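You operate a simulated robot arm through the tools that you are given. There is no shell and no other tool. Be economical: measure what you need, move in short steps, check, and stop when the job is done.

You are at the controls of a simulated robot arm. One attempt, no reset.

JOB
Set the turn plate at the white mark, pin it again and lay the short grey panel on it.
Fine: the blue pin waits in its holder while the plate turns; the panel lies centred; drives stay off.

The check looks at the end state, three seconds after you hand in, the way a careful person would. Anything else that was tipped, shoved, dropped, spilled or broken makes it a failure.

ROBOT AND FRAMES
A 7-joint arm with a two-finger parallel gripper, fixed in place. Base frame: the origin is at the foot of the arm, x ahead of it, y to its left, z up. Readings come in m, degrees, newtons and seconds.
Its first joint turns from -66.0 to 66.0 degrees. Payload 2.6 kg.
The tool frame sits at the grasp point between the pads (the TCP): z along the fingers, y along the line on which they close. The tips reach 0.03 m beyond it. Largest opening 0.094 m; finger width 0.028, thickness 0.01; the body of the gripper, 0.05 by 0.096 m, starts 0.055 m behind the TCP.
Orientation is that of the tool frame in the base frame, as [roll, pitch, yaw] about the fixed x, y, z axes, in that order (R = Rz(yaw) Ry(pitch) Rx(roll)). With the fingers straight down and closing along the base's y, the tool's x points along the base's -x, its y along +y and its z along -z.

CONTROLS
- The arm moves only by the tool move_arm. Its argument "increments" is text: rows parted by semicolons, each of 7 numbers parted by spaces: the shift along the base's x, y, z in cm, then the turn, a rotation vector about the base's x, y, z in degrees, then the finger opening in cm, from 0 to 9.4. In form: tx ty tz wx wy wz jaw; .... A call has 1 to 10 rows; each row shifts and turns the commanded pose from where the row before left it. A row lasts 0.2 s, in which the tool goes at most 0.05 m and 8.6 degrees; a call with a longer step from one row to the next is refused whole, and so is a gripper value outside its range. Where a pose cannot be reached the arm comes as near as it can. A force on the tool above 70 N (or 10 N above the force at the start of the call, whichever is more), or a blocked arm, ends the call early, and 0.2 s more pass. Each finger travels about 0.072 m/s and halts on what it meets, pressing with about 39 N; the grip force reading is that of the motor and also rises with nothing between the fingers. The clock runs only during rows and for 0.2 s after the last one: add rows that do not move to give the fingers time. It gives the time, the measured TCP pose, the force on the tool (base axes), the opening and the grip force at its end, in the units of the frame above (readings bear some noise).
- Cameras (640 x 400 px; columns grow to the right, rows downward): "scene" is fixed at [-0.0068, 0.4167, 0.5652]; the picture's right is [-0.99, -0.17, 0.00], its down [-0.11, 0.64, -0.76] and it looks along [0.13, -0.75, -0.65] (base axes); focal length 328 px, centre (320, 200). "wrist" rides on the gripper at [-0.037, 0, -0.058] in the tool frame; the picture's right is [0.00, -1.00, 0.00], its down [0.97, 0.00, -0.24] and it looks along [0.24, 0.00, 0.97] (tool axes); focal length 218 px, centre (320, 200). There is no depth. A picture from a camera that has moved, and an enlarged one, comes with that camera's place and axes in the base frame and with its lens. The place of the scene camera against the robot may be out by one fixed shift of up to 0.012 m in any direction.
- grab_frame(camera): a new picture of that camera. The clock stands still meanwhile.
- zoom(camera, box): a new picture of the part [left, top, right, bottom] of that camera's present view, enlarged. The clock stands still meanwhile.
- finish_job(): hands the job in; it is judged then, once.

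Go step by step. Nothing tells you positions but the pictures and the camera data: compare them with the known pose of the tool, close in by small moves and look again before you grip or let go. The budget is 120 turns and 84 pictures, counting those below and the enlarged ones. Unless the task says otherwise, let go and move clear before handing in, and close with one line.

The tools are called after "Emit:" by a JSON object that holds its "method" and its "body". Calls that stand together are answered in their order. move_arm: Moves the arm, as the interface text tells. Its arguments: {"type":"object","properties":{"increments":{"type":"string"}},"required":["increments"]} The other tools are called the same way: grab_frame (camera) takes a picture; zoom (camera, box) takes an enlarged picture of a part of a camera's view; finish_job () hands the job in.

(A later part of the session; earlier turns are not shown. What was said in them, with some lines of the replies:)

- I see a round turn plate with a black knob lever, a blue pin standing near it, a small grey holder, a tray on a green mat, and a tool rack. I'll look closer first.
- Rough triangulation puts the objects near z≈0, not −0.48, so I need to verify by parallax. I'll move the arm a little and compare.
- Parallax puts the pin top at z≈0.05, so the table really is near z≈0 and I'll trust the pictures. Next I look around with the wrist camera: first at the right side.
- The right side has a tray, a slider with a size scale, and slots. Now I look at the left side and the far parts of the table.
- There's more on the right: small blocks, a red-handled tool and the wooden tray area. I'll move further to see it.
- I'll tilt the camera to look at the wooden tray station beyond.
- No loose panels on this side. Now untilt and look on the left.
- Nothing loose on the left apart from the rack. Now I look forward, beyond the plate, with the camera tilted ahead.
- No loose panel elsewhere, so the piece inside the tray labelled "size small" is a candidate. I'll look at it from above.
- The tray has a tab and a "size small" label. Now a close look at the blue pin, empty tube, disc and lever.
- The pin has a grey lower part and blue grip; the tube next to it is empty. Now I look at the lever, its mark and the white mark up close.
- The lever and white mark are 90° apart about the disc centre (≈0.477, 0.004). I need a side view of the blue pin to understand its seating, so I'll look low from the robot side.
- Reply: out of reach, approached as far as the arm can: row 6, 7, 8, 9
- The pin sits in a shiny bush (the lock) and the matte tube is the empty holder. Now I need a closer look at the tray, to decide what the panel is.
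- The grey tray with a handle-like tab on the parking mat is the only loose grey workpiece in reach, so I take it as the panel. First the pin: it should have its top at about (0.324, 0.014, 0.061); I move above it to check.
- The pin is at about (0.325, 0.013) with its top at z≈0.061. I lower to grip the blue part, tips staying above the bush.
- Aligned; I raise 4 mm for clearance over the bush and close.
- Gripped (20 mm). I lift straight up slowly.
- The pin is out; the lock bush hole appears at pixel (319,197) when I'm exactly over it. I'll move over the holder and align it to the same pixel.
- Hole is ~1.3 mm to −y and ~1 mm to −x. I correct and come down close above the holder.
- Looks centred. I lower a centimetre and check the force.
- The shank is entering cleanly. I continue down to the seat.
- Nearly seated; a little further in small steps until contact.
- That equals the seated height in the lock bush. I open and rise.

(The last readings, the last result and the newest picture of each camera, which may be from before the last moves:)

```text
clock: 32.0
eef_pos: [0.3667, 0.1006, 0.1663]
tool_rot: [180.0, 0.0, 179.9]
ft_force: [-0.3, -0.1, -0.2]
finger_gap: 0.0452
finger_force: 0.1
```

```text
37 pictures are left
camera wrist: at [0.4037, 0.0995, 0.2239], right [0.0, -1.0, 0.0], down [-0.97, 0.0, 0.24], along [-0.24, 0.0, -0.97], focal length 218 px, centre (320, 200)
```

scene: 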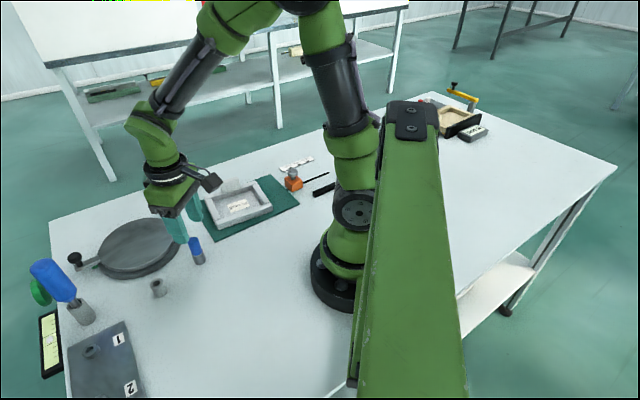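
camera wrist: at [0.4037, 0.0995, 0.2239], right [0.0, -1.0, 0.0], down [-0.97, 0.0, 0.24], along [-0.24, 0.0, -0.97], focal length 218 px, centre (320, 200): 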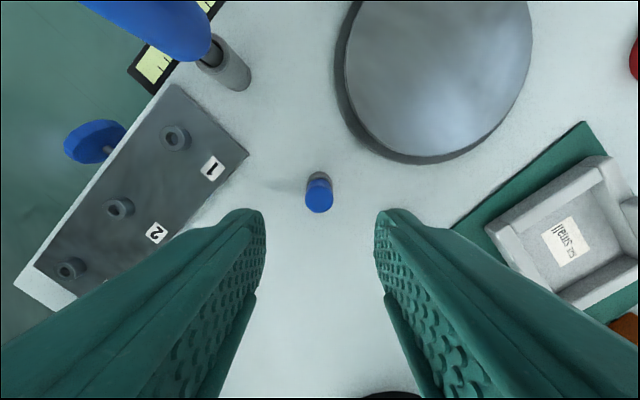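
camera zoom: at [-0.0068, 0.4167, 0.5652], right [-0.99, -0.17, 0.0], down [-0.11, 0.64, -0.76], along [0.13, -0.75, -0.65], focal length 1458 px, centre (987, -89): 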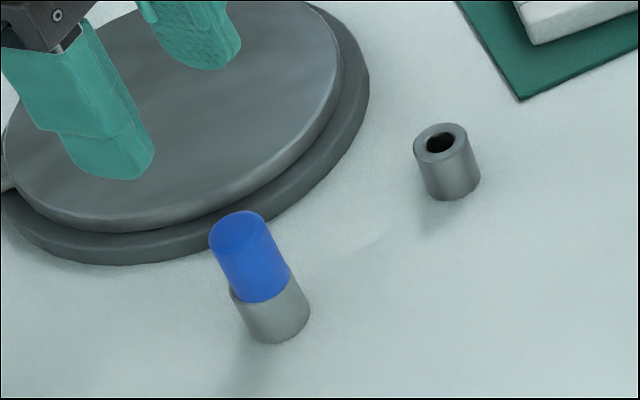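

The pin waits in its holder. Knob is estimated at (0.55, 0.081, top z 0.043), plate centre (0.474, 0.001); I go above the knob with the tool turned 45° so the fingers close tangentially.

Emit:
{"method": "move_arm", "body": {"increments": "1 -2 2 0 0 0 4.5;4 0 0 0 0 7.5 4.5;4 0 0 0 0 7.5 4.5;4 0 0 0 0 7.5 4.5;3 0 0 0 0 7.5 4.5;2.3 0 -2 0 0 7.5 4.5;0 0 -2 0 0 7.5 4.5;0 0 0 0 0 0 4.5"}}

Emit:
{"method": "grab_frame", "body": {"camera": "wrist"}}

```text
clock: 33.8
eef_pos: [0.5486, 0.0807, 0.1464]
tool_rot: [179.9, -0.1, -135.0]
ft_force: [0.2, 0.0, 0.9]
finger_gap: 0.0449
finger_force: 0.0
```

```text
36 pictures are left
camera wrist: at [0.5746, 0.1064, 0.2042], right [0.71, -0.71, 0.0], down [-0.69, -0.69, 0.24], along [-0.17, -0.17, -0.97], focal length 218 px, centre (320, 200)
```

wrist: 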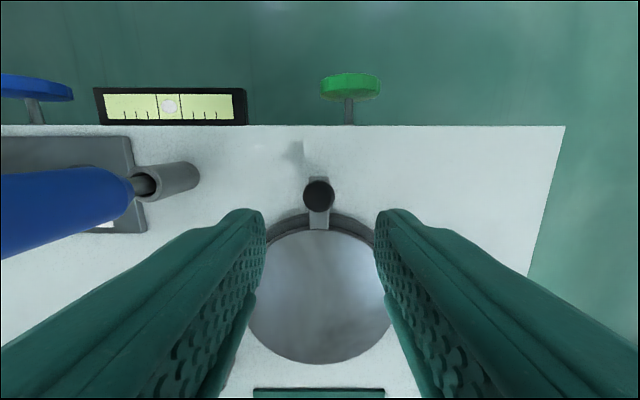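

Centred over the knob. I lower to z≈0.05.

Emit:
{"method": "move_arm", "body": {"increments": "0 0 -3 0 0 0 4.5;0 0 -3 0 0 0 4.5;0 0 -2.5 0 0 0 4.5;0 0 -1.1 0 0 0 4.5;0 0 0 0 0 0 4.5"}}

Emit:
{"method": "zoom", "body": {"camera": "scene", "box": [40, 200, 200, 300]}}

Emit:
{"method": "grab_frame", "body": {"camera": "wrist"}}

```text
clock: 35.0
eef_pos: [0.5491, 0.0808, 0.0485]
tool_rot: [-180.0, 0.0, -135.1]
ft_force: [-0.7, 0.2, 0.6]
finger_gap: 0.0448
finger_force: 0.0
```

```text
4.00 times, centred on (120, 250) of scene
camera zoom: at [-0.0068, 0.4167, 0.5652], right [-0.99, -0.17, 0.0], down [-0.11, 0.64, -0.76], along [0.13, -0.75, -0.65], focal length 1312 px, centre (1120, 0)
```

zoom: 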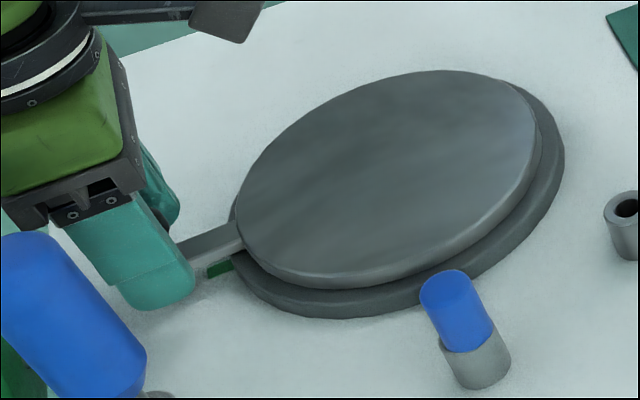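

```text
34 pictures are left
camera wrist: at [0.5753, 0.1063, 0.1071], right [0.71, -0.71, 0.0], down [-0.69, -0.69, 0.24], along [-0.17, -0.17, -0.97], focal length 218 px, centre (320, 200)
```

wrist: 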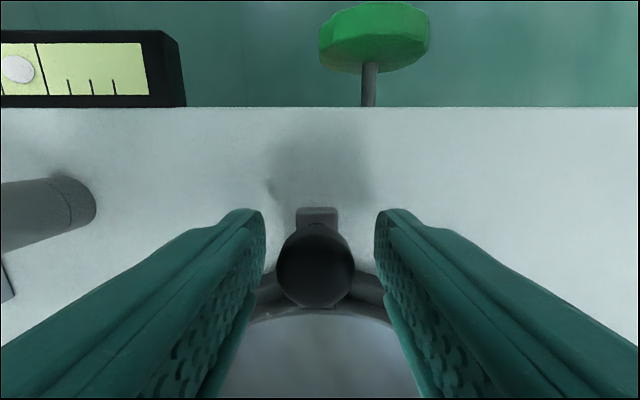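

The knob is between the pads. I close on it and swing the first part of the arc.

Emit:
{"method": "move_arm", "body": {"increments": "0 0 0 0 0 0 2;0 0 0 0 0 0 1;0 0 0 0 0 0 1;0 0 0 0 0 0 1"}}

Emit:
{"method": "move_arm", "body": {"increments": "0.967 -1.101 0 0 0 -7.5 1;0.813 -1.219 0 0 0 -7.5 1;0.648 -1.314 0 0 0 -7.5 1;0 0 0 0 0 0 1"}}

Emit:
{"method": "zoom", "body": {"camera": "scene", "box": [40, 190, 220, 310]}}

```text
clock: 36.0
eef_pos: [0.5495, 0.0801, 0.0485]
tool_rot: [-179.9, 0.0, -134.9]
ft_force: [1.4, 0.7, -3.0]
finger_gap: 0.0233
finger_force: 44.8
```

```text
clock: 37.0
eef_pos: [0.5726, 0.0445, 0.0481]
tool_rot: [-180.0, 0.0, -157.7]
ft_force: [-3.5, 0.0, -0.2]
finger_gap: 0.0233
finger_force: 45.1
```

```text
3.33 times, centred on (130, 250) of scene
camera zoom: at [-0.0067, 0.4167, 0.5652], right [-0.99, -0.17, 0.0], down [-0.11, 0.64, -0.76], along [0.13, -0.75, -0.65], focal length 1094 px, centre (953, 33)
```

zoom: 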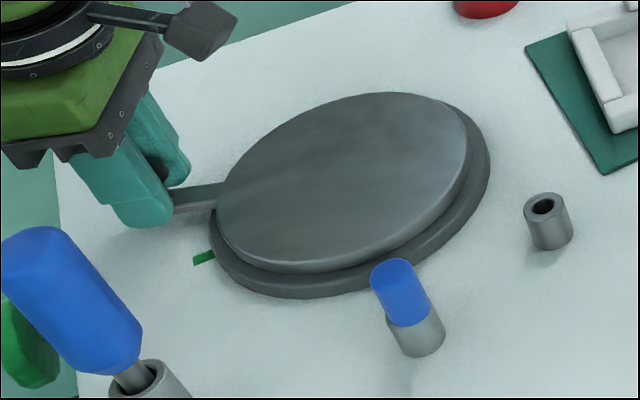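

The lever follows smoothly with small forces. I continue most of the arc.

Emit:
{"method": "move_arm", "body": {"increments": "0.470 -1.388 0 0 0 -7.5 1;0.286 -1.437 0 0 0 -7.5 1;0.096 -1.462 0 0 0 -7.5 1;-0.096 -1.462 0 0 0 -7.5 1;-0.286 -1.437 0 0 0 -7.5 1;-0.470 -1.388 0 0 0 -7.5 1;-0.648 -1.314 0 0 0 -7.5 1;0 0 0 0 0 0 1"}}

Emit:
{"method": "zoom", "body": {"camera": "wrist", "box": [220, 150, 420, 350]}}

```text
clock: 38.8
eef_pos: [0.5655, -0.054, 0.047]
tool_rot: [179.9, -0.3, 149.8]
ft_force: [-21.7, 15.3, 3.1]
finger_gap: 0.0238
finger_force: 44.6
```

```text
2.00 times, centred on (320, 250) of wrist
camera zoom: at [0.5983, -0.0721, 0.1069], right [-0.5, -0.86, 0.0], down [-0.84, 0.49, 0.25], along [-0.21, 0.13, -0.97], focal length 436 px, centre (320, 100)
```

zoom: 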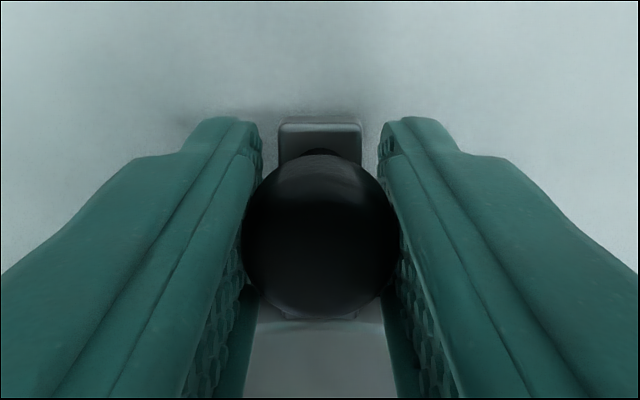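

The lever turned to about −30°; the force is purely radial (my arc is slightly too wide). I ease inward a little.

Emit:
{"method": "move_arm", "body": {"increments": "-0.17 0.1 0 0 0 0 1;0 0 0 0 0 0 1"}}

Emit:
{"method": "grab_frame", "body": {"camera": "scene"}}

```text
clock: 39.4
eef_pos: [0.5649, -0.0554, 0.0474]
tool_rot: [-179.9, 0.0, 149.9]
ft_force: [-6.0, 5.2, -3.0]
finger_gap: 0.0233
finger_force: 44.0
```

```text
31 pictures are left
```

scene: 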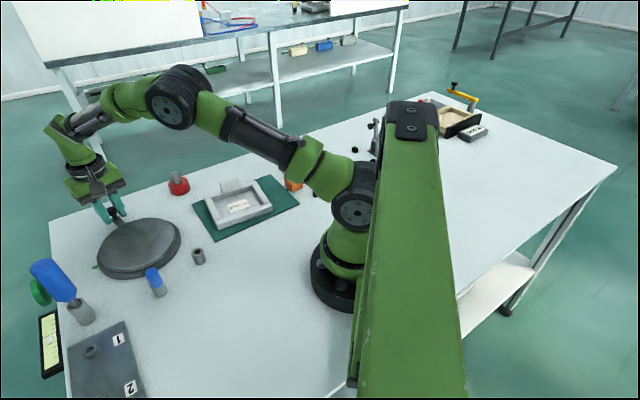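

Emit:
{"method": "move_arm", "body": {"increments": "-0.86 -1.19 0 0 0 -7.5 1;-1.03 -1.04 0 0 0 -7.5 1;0 0 0 0 0 0 1"}}

Emit:
{"method": "grab_frame", "body": {"camera": "wrist"}}

Emit:
{"method": "zoom", "body": {"camera": "scene", "box": [80, 170, 200, 290]}}

```text
clock: 40.2
eef_pos: [0.5479, -0.0756, 0.0482]
tool_rot: [179.9, 0.4, 135.2]
ft_force: [31.4, 3.2, -24.6]
finger_gap: 0.0233
finger_force: 44.8
```

```text
30 pictures are left
camera wrist: at [0.5742, -0.102, 0.1075], right [-0.71, -0.71, 0.0], down [-0.69, 0.69, 0.23], along [-0.16, 0.17, -0.97], focal length 218 px, centre (320, 200)
```

wrist: 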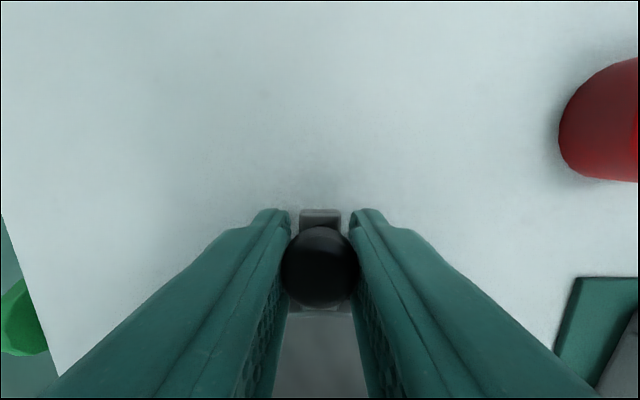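

```text
3.33 times, centred on (140, 230) of scene
camera zoom: at [-0.0066, 0.4166, 0.5652], right [-0.99, -0.17, 0.0], down [-0.11, 0.64, -0.76], along [0.13, -0.75, -0.65], focal length 1094 px, centre (920, 100)
```

zoom: 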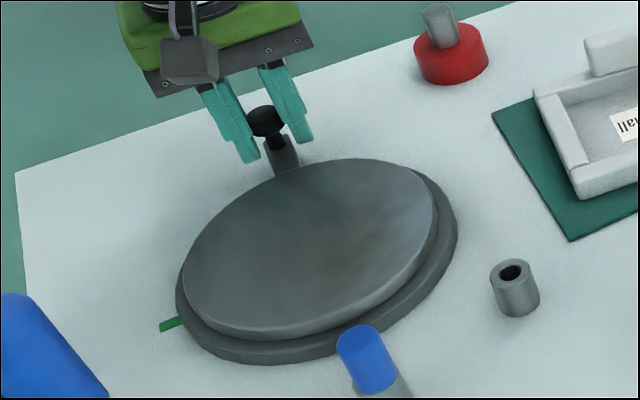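

A resisting force appeared right at −45°, possibly an end stop. I open the fingers, rise and look at the mark.

Emit:
{"method": "move_arm", "body": {"increments": "0.05 0.05 0 0 0 0 1;0 0 0 0 0 0 3;0 0 0 0 0 0 4.5;0 0 0 0 0 0 4.5;0 0 3 0 0 0 4.5;0 0 4 0 0 0 4.5;0 0 4 0 0 0 4.5;0 0 0 0 0 0 4.5"}}

Emit:
{"method": "grab_frame", "body": {"camera": "wrist"}}

Emit:
{"method": "zoom", "body": {"camera": "scene", "box": [80, 200, 200, 290]}}

```text
clock: 42.0
eef_pos: [0.5462, -0.076, 0.1593]
tool_rot: [180.0, 0.0, 134.9]
ft_force: [-0.3, 0.4, 0.0]
finger_gap: 0.0451
finger_force: 0.2
```

```text
28 pictures are left
camera wrist: at [0.5731, -0.1013, 0.2174], right [-0.71, -0.71, 0.0], down [-0.69, 0.69, 0.24], along [-0.17, 0.17, -0.97], focal length 218 px, centre (320, 200)
```

wrist: 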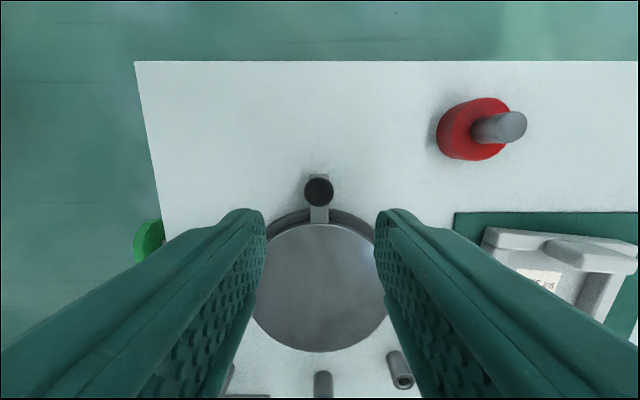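

```text
4.44 times, centred on (140, 245) of scene
camera zoom: at [-0.0068, 0.4167, 0.5652], right [-0.99, -0.17, 0.0], down [-0.11, 0.64, -0.76], along [0.13, -0.75, -0.65], focal length 1458 px, centre (1120, 0)
```

zoom: 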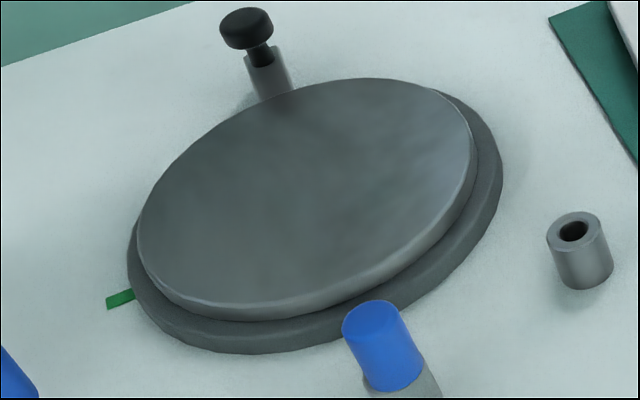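

Emit:
{"method": "zoom", "body": {"camera": "wrist", "box": [270, 160, 370, 240]}}

```text
5.00 times, centred on (320, 200) of wrist
camera zoom: at [0.5731, -0.1013, 0.2174], right [-0.71, -0.71, 0.0], down [-0.69, 0.69, 0.24], along [-0.17, 0.17, -0.97], focal length 1091 px, centre (320, 200)
```

zoom: 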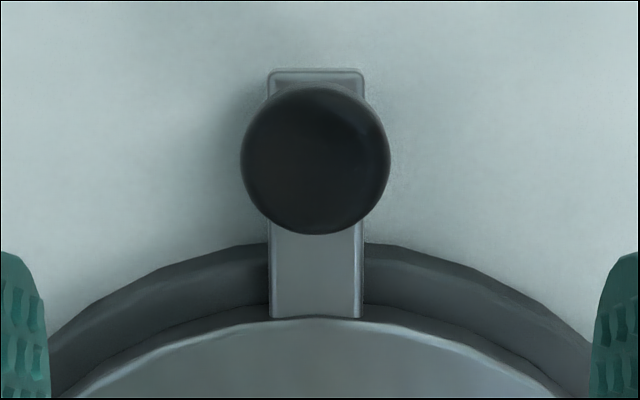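

The lever sits squarely over the white mark (about −45°). Now back over the pin in its holder, turning the tool back to straight.

Emit:
{"method": "move_arm", "body": {"increments": "-2 1.5 0.5 0 0 7.5 4.5;-3 3 0 0 0 7.5 4.5;-3 3 0 0 0 7.5 4.5;-3 3 0 0 0 7.5 4.5;-3 3 0 0 0 7.5 4.5;-2.5 2.5 0 0 0 7.5 4.5;-1.5 1.6 -2 0 0 0 4.5;0 0 -2 0 0 0 4.5;0 0 0 0 0 0 4.5"}}

Emit:
{"method": "grab_frame", "body": {"camera": "wrist"}}

```text
clock: 44.0
eef_pos: [0.3663, 0.1003, 0.1243]
tool_rot: [-180.0, 0.1, 180.0]
ft_force: [-0.3, -0.6, -0.6]
finger_gap: 0.045
finger_force: 0.0
```

```text
25 pictures are left
camera wrist: at [0.4036, 0.1002, 0.182], right [0.0, -1.0, 0.0], down [-0.97, 0.0, 0.24], along [-0.24, 0.0, -0.97], focal length 218 px, centre (320, 200)
```

wrist: 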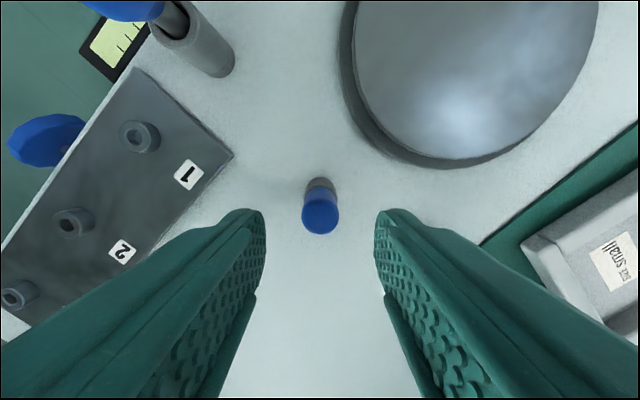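

Centred on the pin. I go down, grip and lift.

Emit:
{"method": "move_arm", "body": {"increments": "0 0 -2.5 0 0 0 4.5;0 0 -2.5 0 0 0 4.5;0 0 -0.95 0 0 0 4.5;0 0 0 0 0 0 3;0 0 0 0 0 0 1.5;0 0 0 0 0 0 1.5;0 0 0 0 0 0 1.5"}}

Emit:
{"method": "move_arm", "body": {"increments": "0 0 0.5 0 0 0 1.5;0 0 1 0 0 0 1.5;0 0 1.5 0 0 0 1.5;0 0 1.5 0 0 0 1.5;0 0 1.5 0 0 0 1.5;0 0 0 0 0 0 1.5"}}

Emit:
{"method": "move_arm", "body": {"increments": "-1 -2 0 0 0 0 1.5;-1 -2.5 0 0 0 0 1.5;-1 -2.4 0 0 0 0 1.5;-0.9 -1.8 0 0 0 0 1.5;0 0 0 0 0 0 1.5"}}

Emit:
{"method": "zoom", "body": {"camera": "wrist", "box": [260, 140, 380, 240]}}

```text
clock: 45.6
eef_pos: [0.3675, 0.1011, 0.0634]
tool_rot: [-180.0, 0.1, 179.9]
ft_force: [-0.1, -0.4, 0.2]
finger_gap: 0.0202
finger_force: 39.0
```

```text
clock: 47.0
eef_pos: [0.3671, 0.1001, 0.1245]
tool_rot: [180.0, 0.0, 179.9]
ft_force: [0.3, 0.2, -0.2]
finger_gap: 0.0199
finger_force: 38.8
```

```text
clock: 48.2
eef_pos: [0.3278, 0.0128, 0.1243]
tool_rot: [179.9, 0.1, -180.0]
ft_force: [-0.2, 0.1, -0.7]
finger_gap: 0.0201
finger_force: 38.8
```

```text
4.00 times, centred on (320, 190) of wrist
camera zoom: at [0.3648, 0.0129, 0.1832], right [0.0, -1.0, 0.0], down [-0.97, 0.0, 0.24], along [-0.24, 0.0, -0.97], focal length 873 px, centre (320, 240)
```

zoom: 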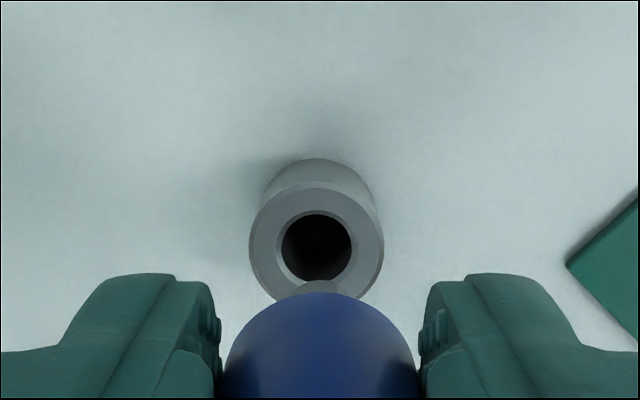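

Hole slightly to +y and −x; I correct by a millimetre and come down just above.

Emit:
{"method": "move_arm", "body": {"increments": "-0.12 0.06 -0.5 0 0 0 1.5;0 0 -1.2 0 0 0 1.5;0 0 -1 0 0 0 1.5;0 0 0 0 0 0 1.5"}}

Emit:
{"method": "zoom", "body": {"camera": "wrist", "box": [260, 140, 380, 240]}}

Emit:
{"method": "zoom", "body": {"camera": "scene", "box": [160, 205, 240, 275]}}

```text
clock: 49.2
eef_pos: [0.3279, 0.0139, 0.0971]
tool_rot: [180.0, 0.0, -180.0]
ft_force: [0.8, -0.9, -0.6]
finger_gap: 0.0199
finger_force: 39.2
```

```text
4.00 times, centred on (320, 190) of wrist
camera zoom: at [0.3634, 0.014, 0.156], right [0.0, -1.0, 0.0], down [-0.97, 0.0, 0.24], along [-0.24, 0.0, -0.97], focal length 873 px, centre (320, 240)
```

zoom: 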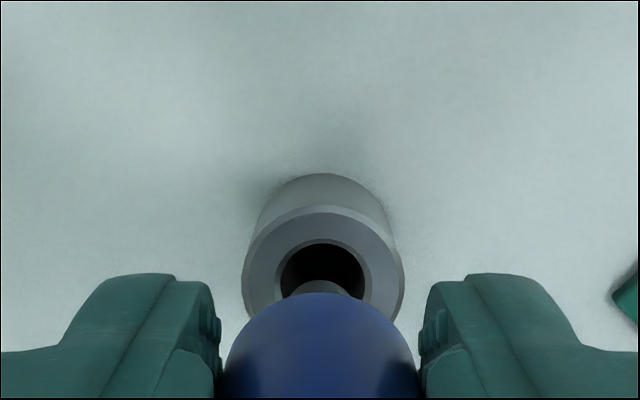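

```text
5.71 times, centred on (200, 240) of scene
camera zoom: at [-0.0068, 0.4167, 0.5652], right [-0.99, -0.17, 0.0], down [-0.11, 0.64, -0.76], along [0.13, -0.75, -0.65], focal length 1875 px, centre (1006, -29)
```

zoom: 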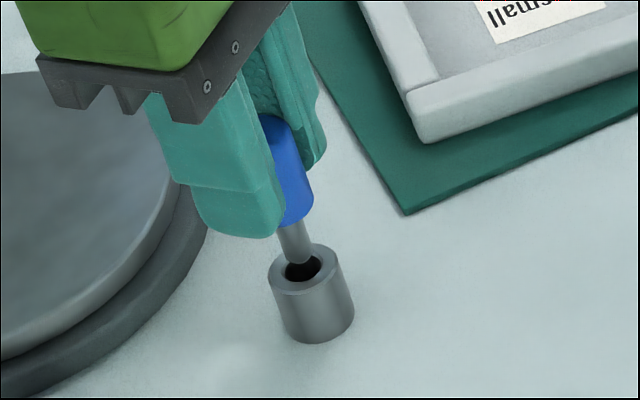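

Still ~1.5 mm too far +x. I correct and lower a little.

Emit:
{"method": "move_arm", "body": {"increments": "-0.15 -0.04 0 0 0 0 1.5;0 0 -0.4 0 0 0 1.5;0 0 0 0 0 0 1.5"}}

Emit:
{"method": "zoom", "body": {"camera": "scene", "box": [160, 205, 240, 275]}}

Emit:
{"method": "zoom", "body": {"camera": "wrist", "box": [280, 170, 360, 230]}}

```text
clock: 50.0
eef_pos: [0.3261, 0.0134, 0.0928]
tool_rot: [-179.9, 0.1, 180.0]
ft_force: [-0.3, 0.2, -1.0]
finger_gap: 0.02
finger_force: 39.1
```

```text
5.71 times, centred on (200, 240) of scene
camera zoom: at [-0.0068, 0.4167, 0.5652], right [-0.99, -0.17, 0.0], down [-0.11, 0.64, -0.76], along [0.13, -0.75, -0.65], focal length 1875 px, centre (1006, -29)
```

zoom: 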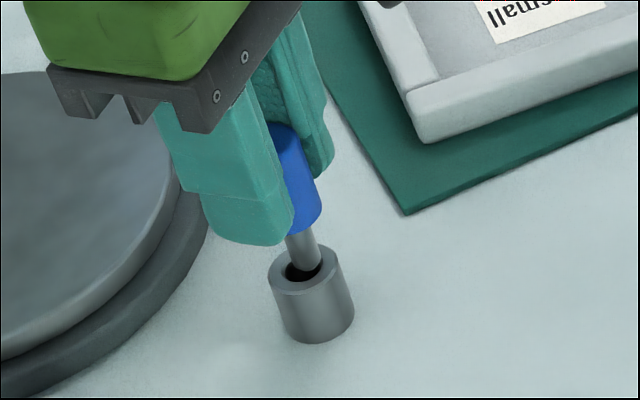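

```text
6.67 times, centred on (320, 200) of wrist
camera zoom: at [0.3618, 0.0134, 0.1516], right [0.0, -1.0, 0.0], down [-0.97, 0.0, 0.24], along [-0.24, 0.0, -0.97], focal length 1455 px, centre (320, 200)
```

zoom: 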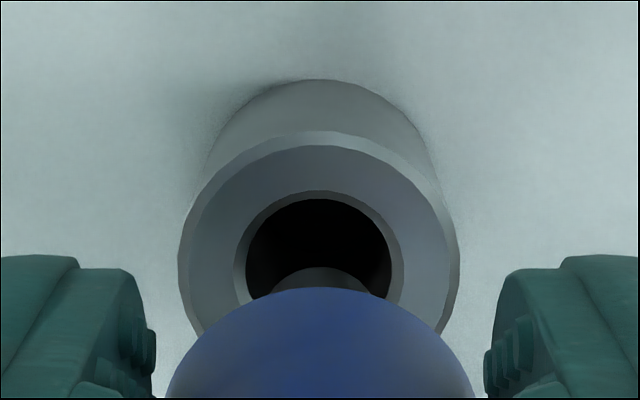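

Laterally good; I move back 0.5 mm in +x and lower gently.

Emit:
{"method": "move_arm", "body": {"increments": "0.06 0 -0.3 0 0 0 1.5;0 0 -0.3 0 0 0 1.5;0 0 -0.3 0 0 0 1.5;0 0 0 0 0 0 1.5"}}

Emit:
{"method": "zoom", "body": {"camera": "scene", "box": [160, 205, 240, 275]}}

```text
clock: 51.0
eef_pos: [0.3257, 0.0149, 0.0848]
tool_rot: [-180.0, 0.2, -180.0]
ft_force: [4.6, -1.3, -0.1]
finger_gap: 0.0202
finger_force: 39.1
```

```text
5.71 times, centred on (200, 240) of scene
camera zoom: at [-0.0068, 0.4167, 0.5652], right [-0.99, -0.17, 0.0], down [-0.11, 0.64, -0.76], along [0.13, -0.75, -0.65], focal length 1875 px, centre (1006, -29)
```

zoom: 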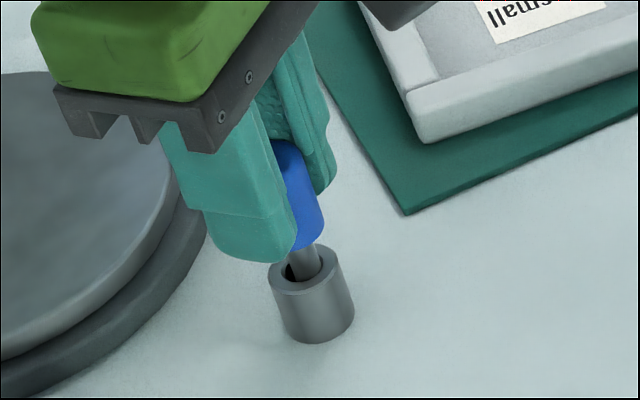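

It's in the hole, with a light side force; I nudge +x and seat it.

Emit:
{"method": "move_arm", "body": {"increments": "0.06 0 -0.3 0 0 0 1.5;0.03 0 -0.5 0 0 0 1.5;0 0 -0.5 0 0 0 1.5;0 0 -0.4 0 0 0 1.5;0 0 -0.2 0 0 0 1.5;0 0 0 0 0 0 1.5"}}

Emit:
{"method": "zoom", "body": {"camera": "scene", "box": [160, 205, 240, 275]}}

```text
clock: 52.4
eef_pos: [0.3271, 0.0144, 0.0647]
tool_rot: [-179.9, 0.0, 179.9]
ft_force: [-0.1, -0.3, 2.9]
finger_gap: 0.0202
finger_force: 39.1
```

```text
5.71 times, centred on (200, 240) of scene
camera zoom: at [-0.0068, 0.4167, 0.5652], right [-0.99, -0.17, 0.0], down [-0.11, 0.64, -0.76], along [0.13, -0.75, -0.65], focal length 1875 px, centre (1006, -29)
```

zoom: 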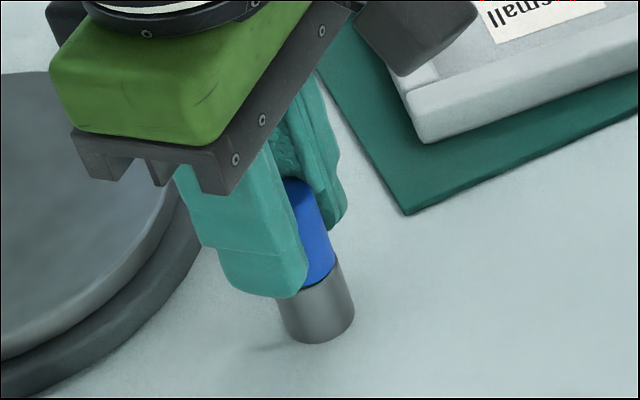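

Almost seated; a last small push, then release and rise.

Emit:
{"method": "move_arm", "body": {"increments": "0 0 -0.12 0 0 0 1.5;0 0 0 0 0 0 3;0 0 0 0 0 0 4.5;0 0 0 0 0 0 4.5;0 0 3 0 0 0 4.5;0 0 4 0 0 0 4.5;0 0 4 0 0 0 6;0 0 3 0 0 0 8;0 0 0 0 0 0 8"}}

Emit:
{"method": "zoom", "body": {"camera": "scene", "box": [80, 170, 240, 290]}}

```text
clock: 54.4
eef_pos: [0.3271, 0.0143, 0.206]
tool_rot: [180.0, 0.1, -180.0]
ft_force: [0.1, -0.3, 0.0]
finger_gap: 0.0802
finger_force: 0.1
```

```text
3.33 times, centred on (160, 230) of scene
camera zoom: at [-0.0068, 0.4167, 0.5652], right [-0.99, -0.17, 0.0], down [-0.11, 0.64, -0.76], along [0.13, -0.75, -0.65], focal length 1094 px, centre (853, 100)
```

zoom: 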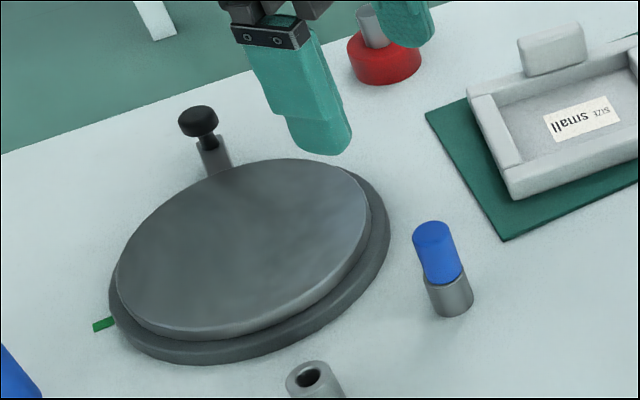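

The plate is pinned again at the white mark. Now to the panel: I move over its tab with the tool turned +39° so that the fingers will close across the tab.

Emit:
{"method": "move_arm", "body": {"increments": "0 -4 0 0 0 7.8 7;0.2 -4 0 0 0 7.8 6;0.2 -4 0 0 0 7.8 5;0.2 -4 0 0 0 7.8 5;0.2 -4 -2 0 0 7.6 5;0 -1.9 -3 0 0 0 5;0 0 0 0 0 0 5"}}

Emit:
{"method": "grab_frame", "body": {"camera": "wrist"}}

```text
clock: 56.0
eef_pos: [0.3347, -0.2061, 0.1535]
tool_rot: [-180.0, 0.0, -141.2]
ft_force: [0.5, -0.5, -0.1]
finger_gap: 0.05
finger_force: 0.0
```

```text
16 pictures are left
camera wrist: at [0.363, -0.1833, 0.2126], right [0.63, -0.78, 0.0], down [-0.76, -0.61, 0.24], along [-0.19, -0.15, -0.97], focal length 218 px, centre (320, 200)
```

wrist: 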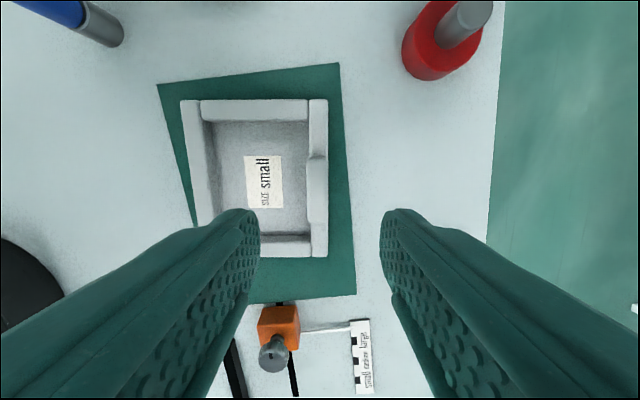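

The tray is aligned with the tool, tab centre ≈(0.336, −0.202). I shift over it and descend partway.

Emit:
{"method": "move_arm", "body": {"increments": "0.1 0.4 -1 0 0 0 5;0 0 -2.5 0 0 0 5;0 0 -2.5 0 0 0 5;0 0 0 0 0 0 5"}}

Emit:
{"method": "grab_frame", "body": {"camera": "wrist"}}

Emit:
{"method": "zoom", "body": {"camera": "scene", "box": [180, 140, 310, 240]}}

```text
clock: 57.0
eef_pos: [0.335, -0.2012, 0.0929]
tool_rot: [179.9, 0.0, -141.3]
ft_force: [-0.3, -0.4, 0.1]
finger_gap: 0.0502
finger_force: 0.1
```

```text
15 pictures are left
camera wrist: at [0.3636, -0.1784, 0.1516], right [0.63, -0.78, 0.0], down [-0.76, -0.61, 0.24], along [-0.19, -0.15, -0.97], focal length 218 px, centre (320, 200)
```

wrist: 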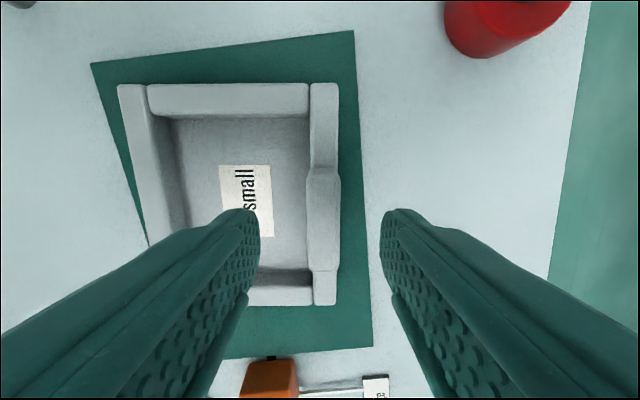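

```text
4.00 times, centred on (245, 190) of scene
camera zoom: at [-0.0068, 0.4167, 0.5652], right [-0.99, -0.17, 0.0], down [-0.11, 0.64, -0.76], along [0.13, -0.75, -0.65], focal length 1312 px, centre (620, 240)
```

zoom: 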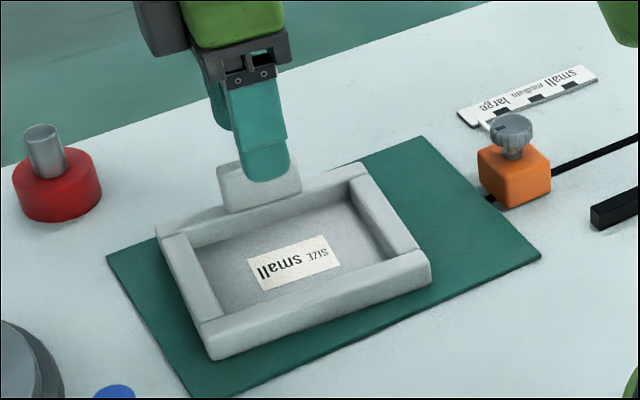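

Tab centred. I lower so the pads flank tab and wall, watching force.

Emit:
{"method": "move_arm", "body": {"increments": "0.06 -0.08 -1.5 0 0 0 5;0 0 -1.5 0 0 0 5;0 0 -1 0 0 0 5;0 0 0 0 0 0 5"}}

Emit:
{"method": "zoom", "body": {"camera": "scene", "box": [190, 140, 310, 230]}}

```text
clock: 58.0
eef_pos: [0.3357, -0.2018, 0.0538]
tool_rot: [-180.0, 0.0, -141.1]
ft_force: [-0.5, -1.0, 0.0]
finger_gap: 0.0502
finger_force: 0.0
```

```text
4.44 times, centred on (250, 185) of scene
camera zoom: at [-0.0068, 0.4167, 0.5652], right [-0.99, -0.17, 0.0], down [-0.11, 0.64, -0.76], along [0.13, -0.75, -0.65], focal length 1458 px, centre (631, 267)
```

zoom: 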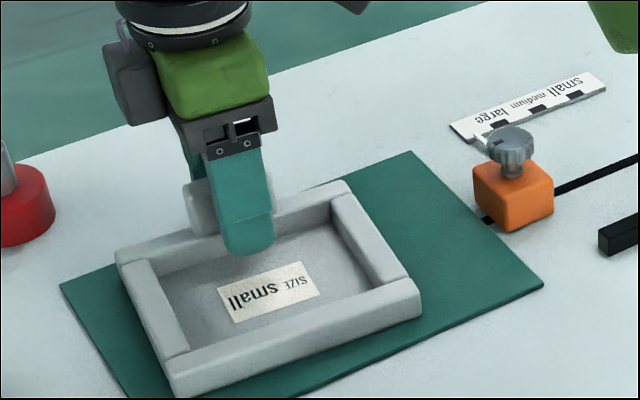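

Emit:
{"method": "move_arm", "body": {"increments": "0 0 -0.3 0 0 0 5;0 0 0 0 0 0 3;0 0 0 0 0 0 1;0 0 0 0 0 0 1;0 0 0 0 0 0 1;0 0 0 0 0 0 1"}}

Emit:
{"method": "move_arm", "body": {"increments": "0 0 0.3 0 0 0 1;0 0 0.7 0 0 0 1;0 0 1 0 0 0 1;0 0 0 0 0 0 1"}}

Emit:
{"method": "zoom", "body": {"camera": "scene", "box": [180, 140, 310, 240]}}

```text
clock: 59.4
eef_pos: [0.336, -0.2008, 0.0509]
tool_rot: [179.9, 0.0, -141.2]
ft_force: [-0.5, -0.5, 0.0]
finger_gap: 0.02
finger_force: 39.2
```

```text
clock: 60.4
eef_pos: [0.3354, -0.2009, 0.0724]
tool_rot: [-180.0, 0.0, -141.1]
ft_force: [0.2, 0.6, -2.1]
finger_gap: 0.0199
finger_force: 38.9
```

```text
4.00 times, centred on (245, 190) of scene
camera zoom: at [-0.0068, 0.4167, 0.5652], right [-0.99, -0.17, 0.0], down [-0.11, 0.64, -0.76], along [0.13, -0.75, -0.65], focal length 1312 px, centre (620, 240)
```

zoom: 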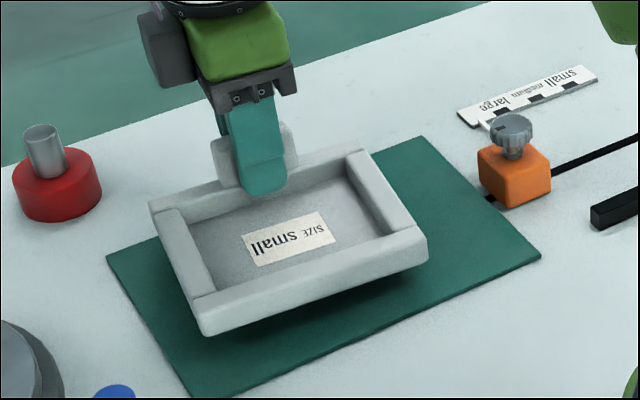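

The panel is lifted level (≈2 N), a loose piece as expected. I raise it high, then move over the plate while turning −84°, so that its sides align with the lever and the tab is away from the knob.

Emit:
{"method": "move_arm", "body": {"increments": "0 0 2.5 0 0 0 1;0 0 3.5 0 0 0 1;0 0 3.5 0 0 0 1;0 0 3.3 0 0 0 1;0 0 0 0 0 0 1"}}

Emit:
{"method": "move_arm", "body": {"increments": "0.7 1.4 0 0 0 -7 1;0.7 1.4 0 0 0 -7 1;0.7 1.4 0 0 0 -7 1;0.8 1.4 0 0 0 -7 1;0.8 1.4 0 0 0 -7 1;0.8 1.4 0 0 0 -7 1;0.8 1.4 0 0 0 -7 1;0.8 1.4 0 0 0 -7 1;0.8 1.4 0 0 0 -7 1;0.8 1.4 0 0 0 -7 1"}}

Emit:
{"method": "move_arm", "body": {"increments": "1 1.45 0 0 0 -7 1;1.25 1.45 0 0 0 -7 1;0 0 0 0 0 0 1;0 0 0 0 0 0 1"}}

Emit:
{"method": "grab_frame", "body": {"camera": "scene"}}

Emit:
{"method": "grab_frame", "body": {"camera": "wrist"}}

```text
clock: 61.6
eef_pos: [0.3367, -0.2006, 0.1994]
tool_rot: [180.0, 0.0, -141.3]
ft_force: [-0.9, -0.2, -1.1]
finger_gap: 0.0199
finger_force: 38.8
```

```text
clock: 63.8
eef_pos: [0.4138, -0.061, 0.1988]
tool_rot: [180.0, 0.0, 148.6]
ft_force: [0.8, 0.3, -2.8]
finger_gap: 0.0202
finger_force: 39.2
```

```text
clock: 64.8
eef_pos: [0.4358, -0.0329, 0.1984]
tool_rot: [179.9, 0.1, 134.7]
ft_force: [-0.1, -0.3, -1.2]
finger_gap: 0.0197
finger_force: 38.5
```

```text
11 pictures are left
```

scene: 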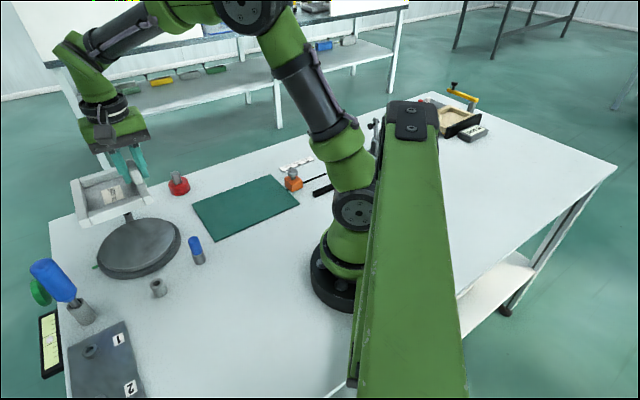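

```text
10 pictures are left
camera wrist: at [0.4616, -0.0597, 0.2573], right [-0.71, -0.7, 0.0], down [-0.68, 0.69, 0.24], along [-0.17, 0.17, -0.97], focal length 218 px, centre (320, 200)
```

wrist: 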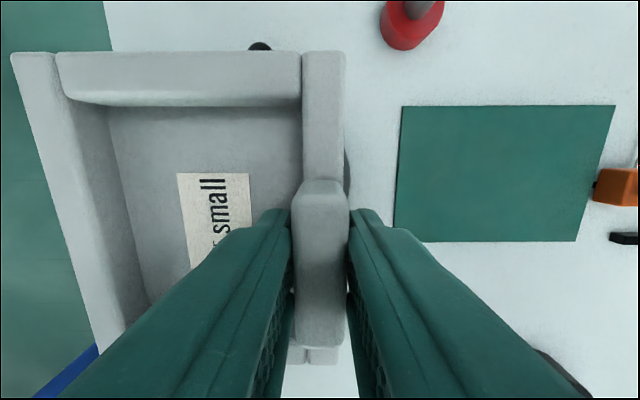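

Panel centre comes out at about (0.4716, 0.0008) and the plate centre at (0.470, 0.0027), top z≈0.022. I shift by (−1.6, +2) mm and lower to just above.

Emit:
{"method": "move_arm", "body": {"increments": "-0.16 0.2 -2 0 0 0 1;0 0 -3 0 0 0 1;0 0 -3 0 0 0 1;0 0 -2.5 0 0 0 1;0 0 -1 0 0 0 1;0 0 0 0 0 0 1"}}

Emit:
{"method": "zoom", "body": {"camera": "scene", "box": [60, 160, 220, 300]}}

```text
clock: 66.2
eef_pos: [0.4342, -0.0307, 0.0829]
tool_rot: [-180.0, -0.1, 134.8]
ft_force: [-0.2, -1.1, -2.3]
finger_gap: 0.0198
finger_force: 38.7
```

```text
2.86 times, centred on (140, 230) of scene
camera zoom: at [-0.0068, 0.4167, 0.5652], right [-0.99, -0.17, 0.0], down [-0.11, 0.64, -0.76], along [0.13, -0.75, -0.65], focal length 937 px, centre (834, 114)
```

zoom: 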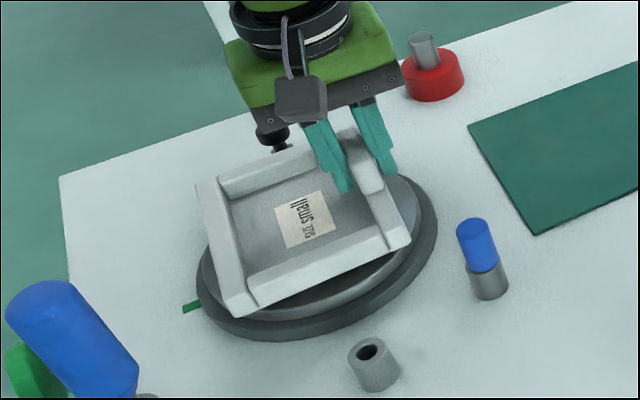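

Hovering about 1 cm over the plate and nearly central. I lower in small steps until contact.

Emit:
{"method": "move_arm", "body": {"increments": "0 0 -0.4 0 0 0 1;0 0 -0.3 0 0 0 1;0 0 -0.2 0 0 0 1;0 0 0 0 0 0 1"}}

Emit:
{"method": "zoom", "body": {"camera": "scene", "box": [80, 190, 200, 290]}}

```text
clock: 67.2
eef_pos: [0.4342, -0.0299, 0.0753]
tool_rot: [180.0, 0.0, 134.8]
ft_force: [0.2, -0.7, -2.2]
finger_gap: 0.0202
finger_force: 38.8
```

```text
4.00 times, centred on (140, 240) of scene
camera zoom: at [-0.0068, 0.4167, 0.5652], right [-0.99, -0.17, 0.0], down [-0.11, 0.64, -0.76], along [0.13, -0.75, -0.65], focal length 1312 px, centre (1040, 40)
```

zoom: 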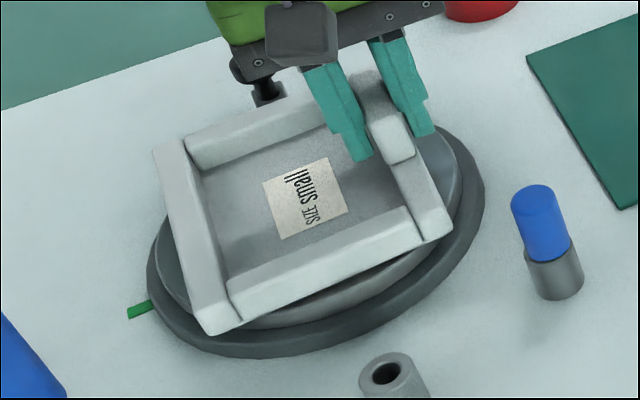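

Centring matches in the scene view too. I continue down to contact.

Emit:
{"method": "move_arm", "body": {"increments": "0 0 -0.2 0 0 0 1;0 0 -0.2 0 0 0 1;0 0 0 0 0 0 1"}}

```text
clock: 68.0
eef_pos: [0.4343, -0.0321, 0.072]
tool_rot: [179.9, 0.0, 134.7]
ft_force: [0.0, -1.5, 1.1]
finger_gap: 0.0198
finger_force: 38.5
```

Emit:
{"method": "move_arm", "body": {"increments": "0 0 -0.1 0 0 0 1;0 0 0 0 0 0 1"}}

```text
clock: 68.6
eef_pos: [0.4339, -0.0317, 0.0706]
tool_rot: [-180.0, 0.0, 134.8]
ft_force: [-4.2, -0.9, 10.5]
finger_gap: 0.02
finger_force: 39.0
```

In contact with the plate (10 N up). I open and rise straight up.

Emit:
{"method": "move_arm", "body": {"increments": "0 0 0.05 0 0 0 1;0 0 0 0 0 0 2.5;0 0 0 0 0 0 4.5;0 0 0 0 0 0 4.5;0 0 2 0 0 0 4.5;0 0 4 0 0 0 4.5;0 0 5 0 0 0 4.5;0 0 5 0 0 0 4.5;0 0 0 0 0 0 4.5"}}

Emit:
{"method": "grab_frame", "body": {"camera": "wrist"}}

Emit:
{"method": "zoom", "body": {"camera": "scene", "box": [60, 170, 220, 300]}}

```text
clock: 70.6
eef_pos: [0.4334, -0.03, 0.2309]
tool_rot: [180.0, 0.0, 134.8]
ft_force: [-0.5, 0.9, -0.5]
finger_gap: 0.0451
finger_force: 0.1
```

```text
7 pictures are left
camera wrist: at [0.4591, -0.0571, 0.2896], right [-0.71, -0.7, 0.0], down [-0.68, 0.69, 0.24], along [-0.17, 0.17, -0.97], focal length 218 px, centre (320, 200)
```

wrist: 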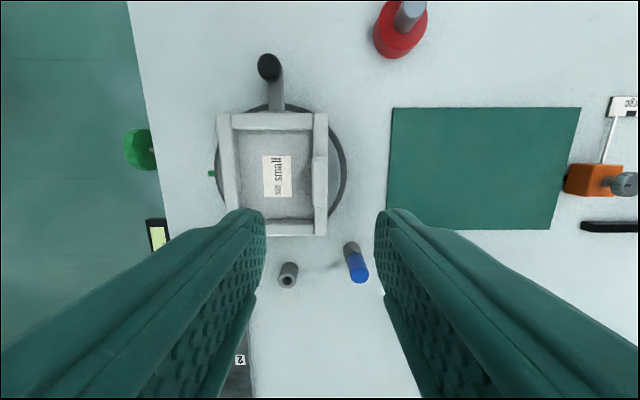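

```text
3.08 times, centred on (140, 235) of scene
camera zoom: at [-0.0068, 0.4167, 0.5652], right [-0.99, -0.17, 0.0], down [-0.11, 0.64, -0.76], along [0.13, -0.75, -0.65], focal length 1010 px, centre (874, 92)
```

zoom: 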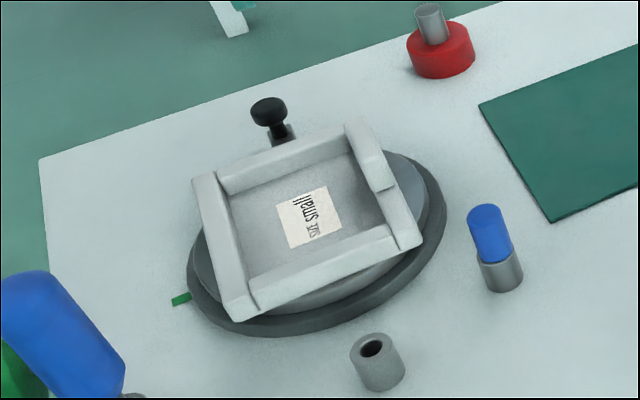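

Panel rests on the plate. I check centring from directly above.

Emit:
{"method": "move_arm", "body": {"increments": "1.75 1.75 0 0 0 0 4.5;1.75 1.75 0 0 0 0 4.5;0 0 0 0 0 0 4.5"}}

Emit:
{"method": "zoom", "body": {"camera": "wrist", "box": [230, 80, 410, 260]}}

```text
clock: 71.4
eef_pos: [0.4683, 0.0041, 0.2303]
tool_rot: [179.9, -0.1, 134.8]
ft_force: [0.0, 0.5, -0.4]
finger_gap: 0.0451
finger_force: 0.0
```

```text
2.22 times, centred on (320, 170) of wrist
camera zoom: at [0.4944, -0.0221, 0.2891], right [-0.71, -0.7, 0.0], down [-0.68, 0.69, 0.24], along [-0.17, 0.17, -0.97], focal length 485 px, centre (320, 267)
```

zoom: 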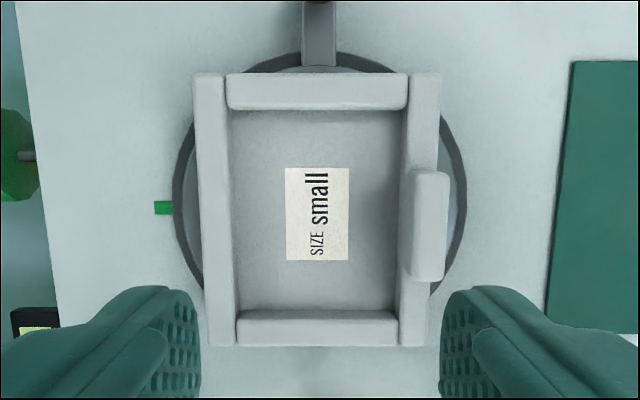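

The panel is centred within about a millimetre, the lever is over the white mark, the pin is seated in the lock bush, and the gripper is well clear. I hand in.

Emit:
{"method": "finish_job", "body": {}}

```text
The job is handed in.
```

The turn plate stands at the white mark and the blue pin is back in its lock bush. The grey "SIZE small" piece, the only loose grey part in reach and so the one I took as the short grey panel, lies centred on the plate to about 1 mm, and I touched no drives.
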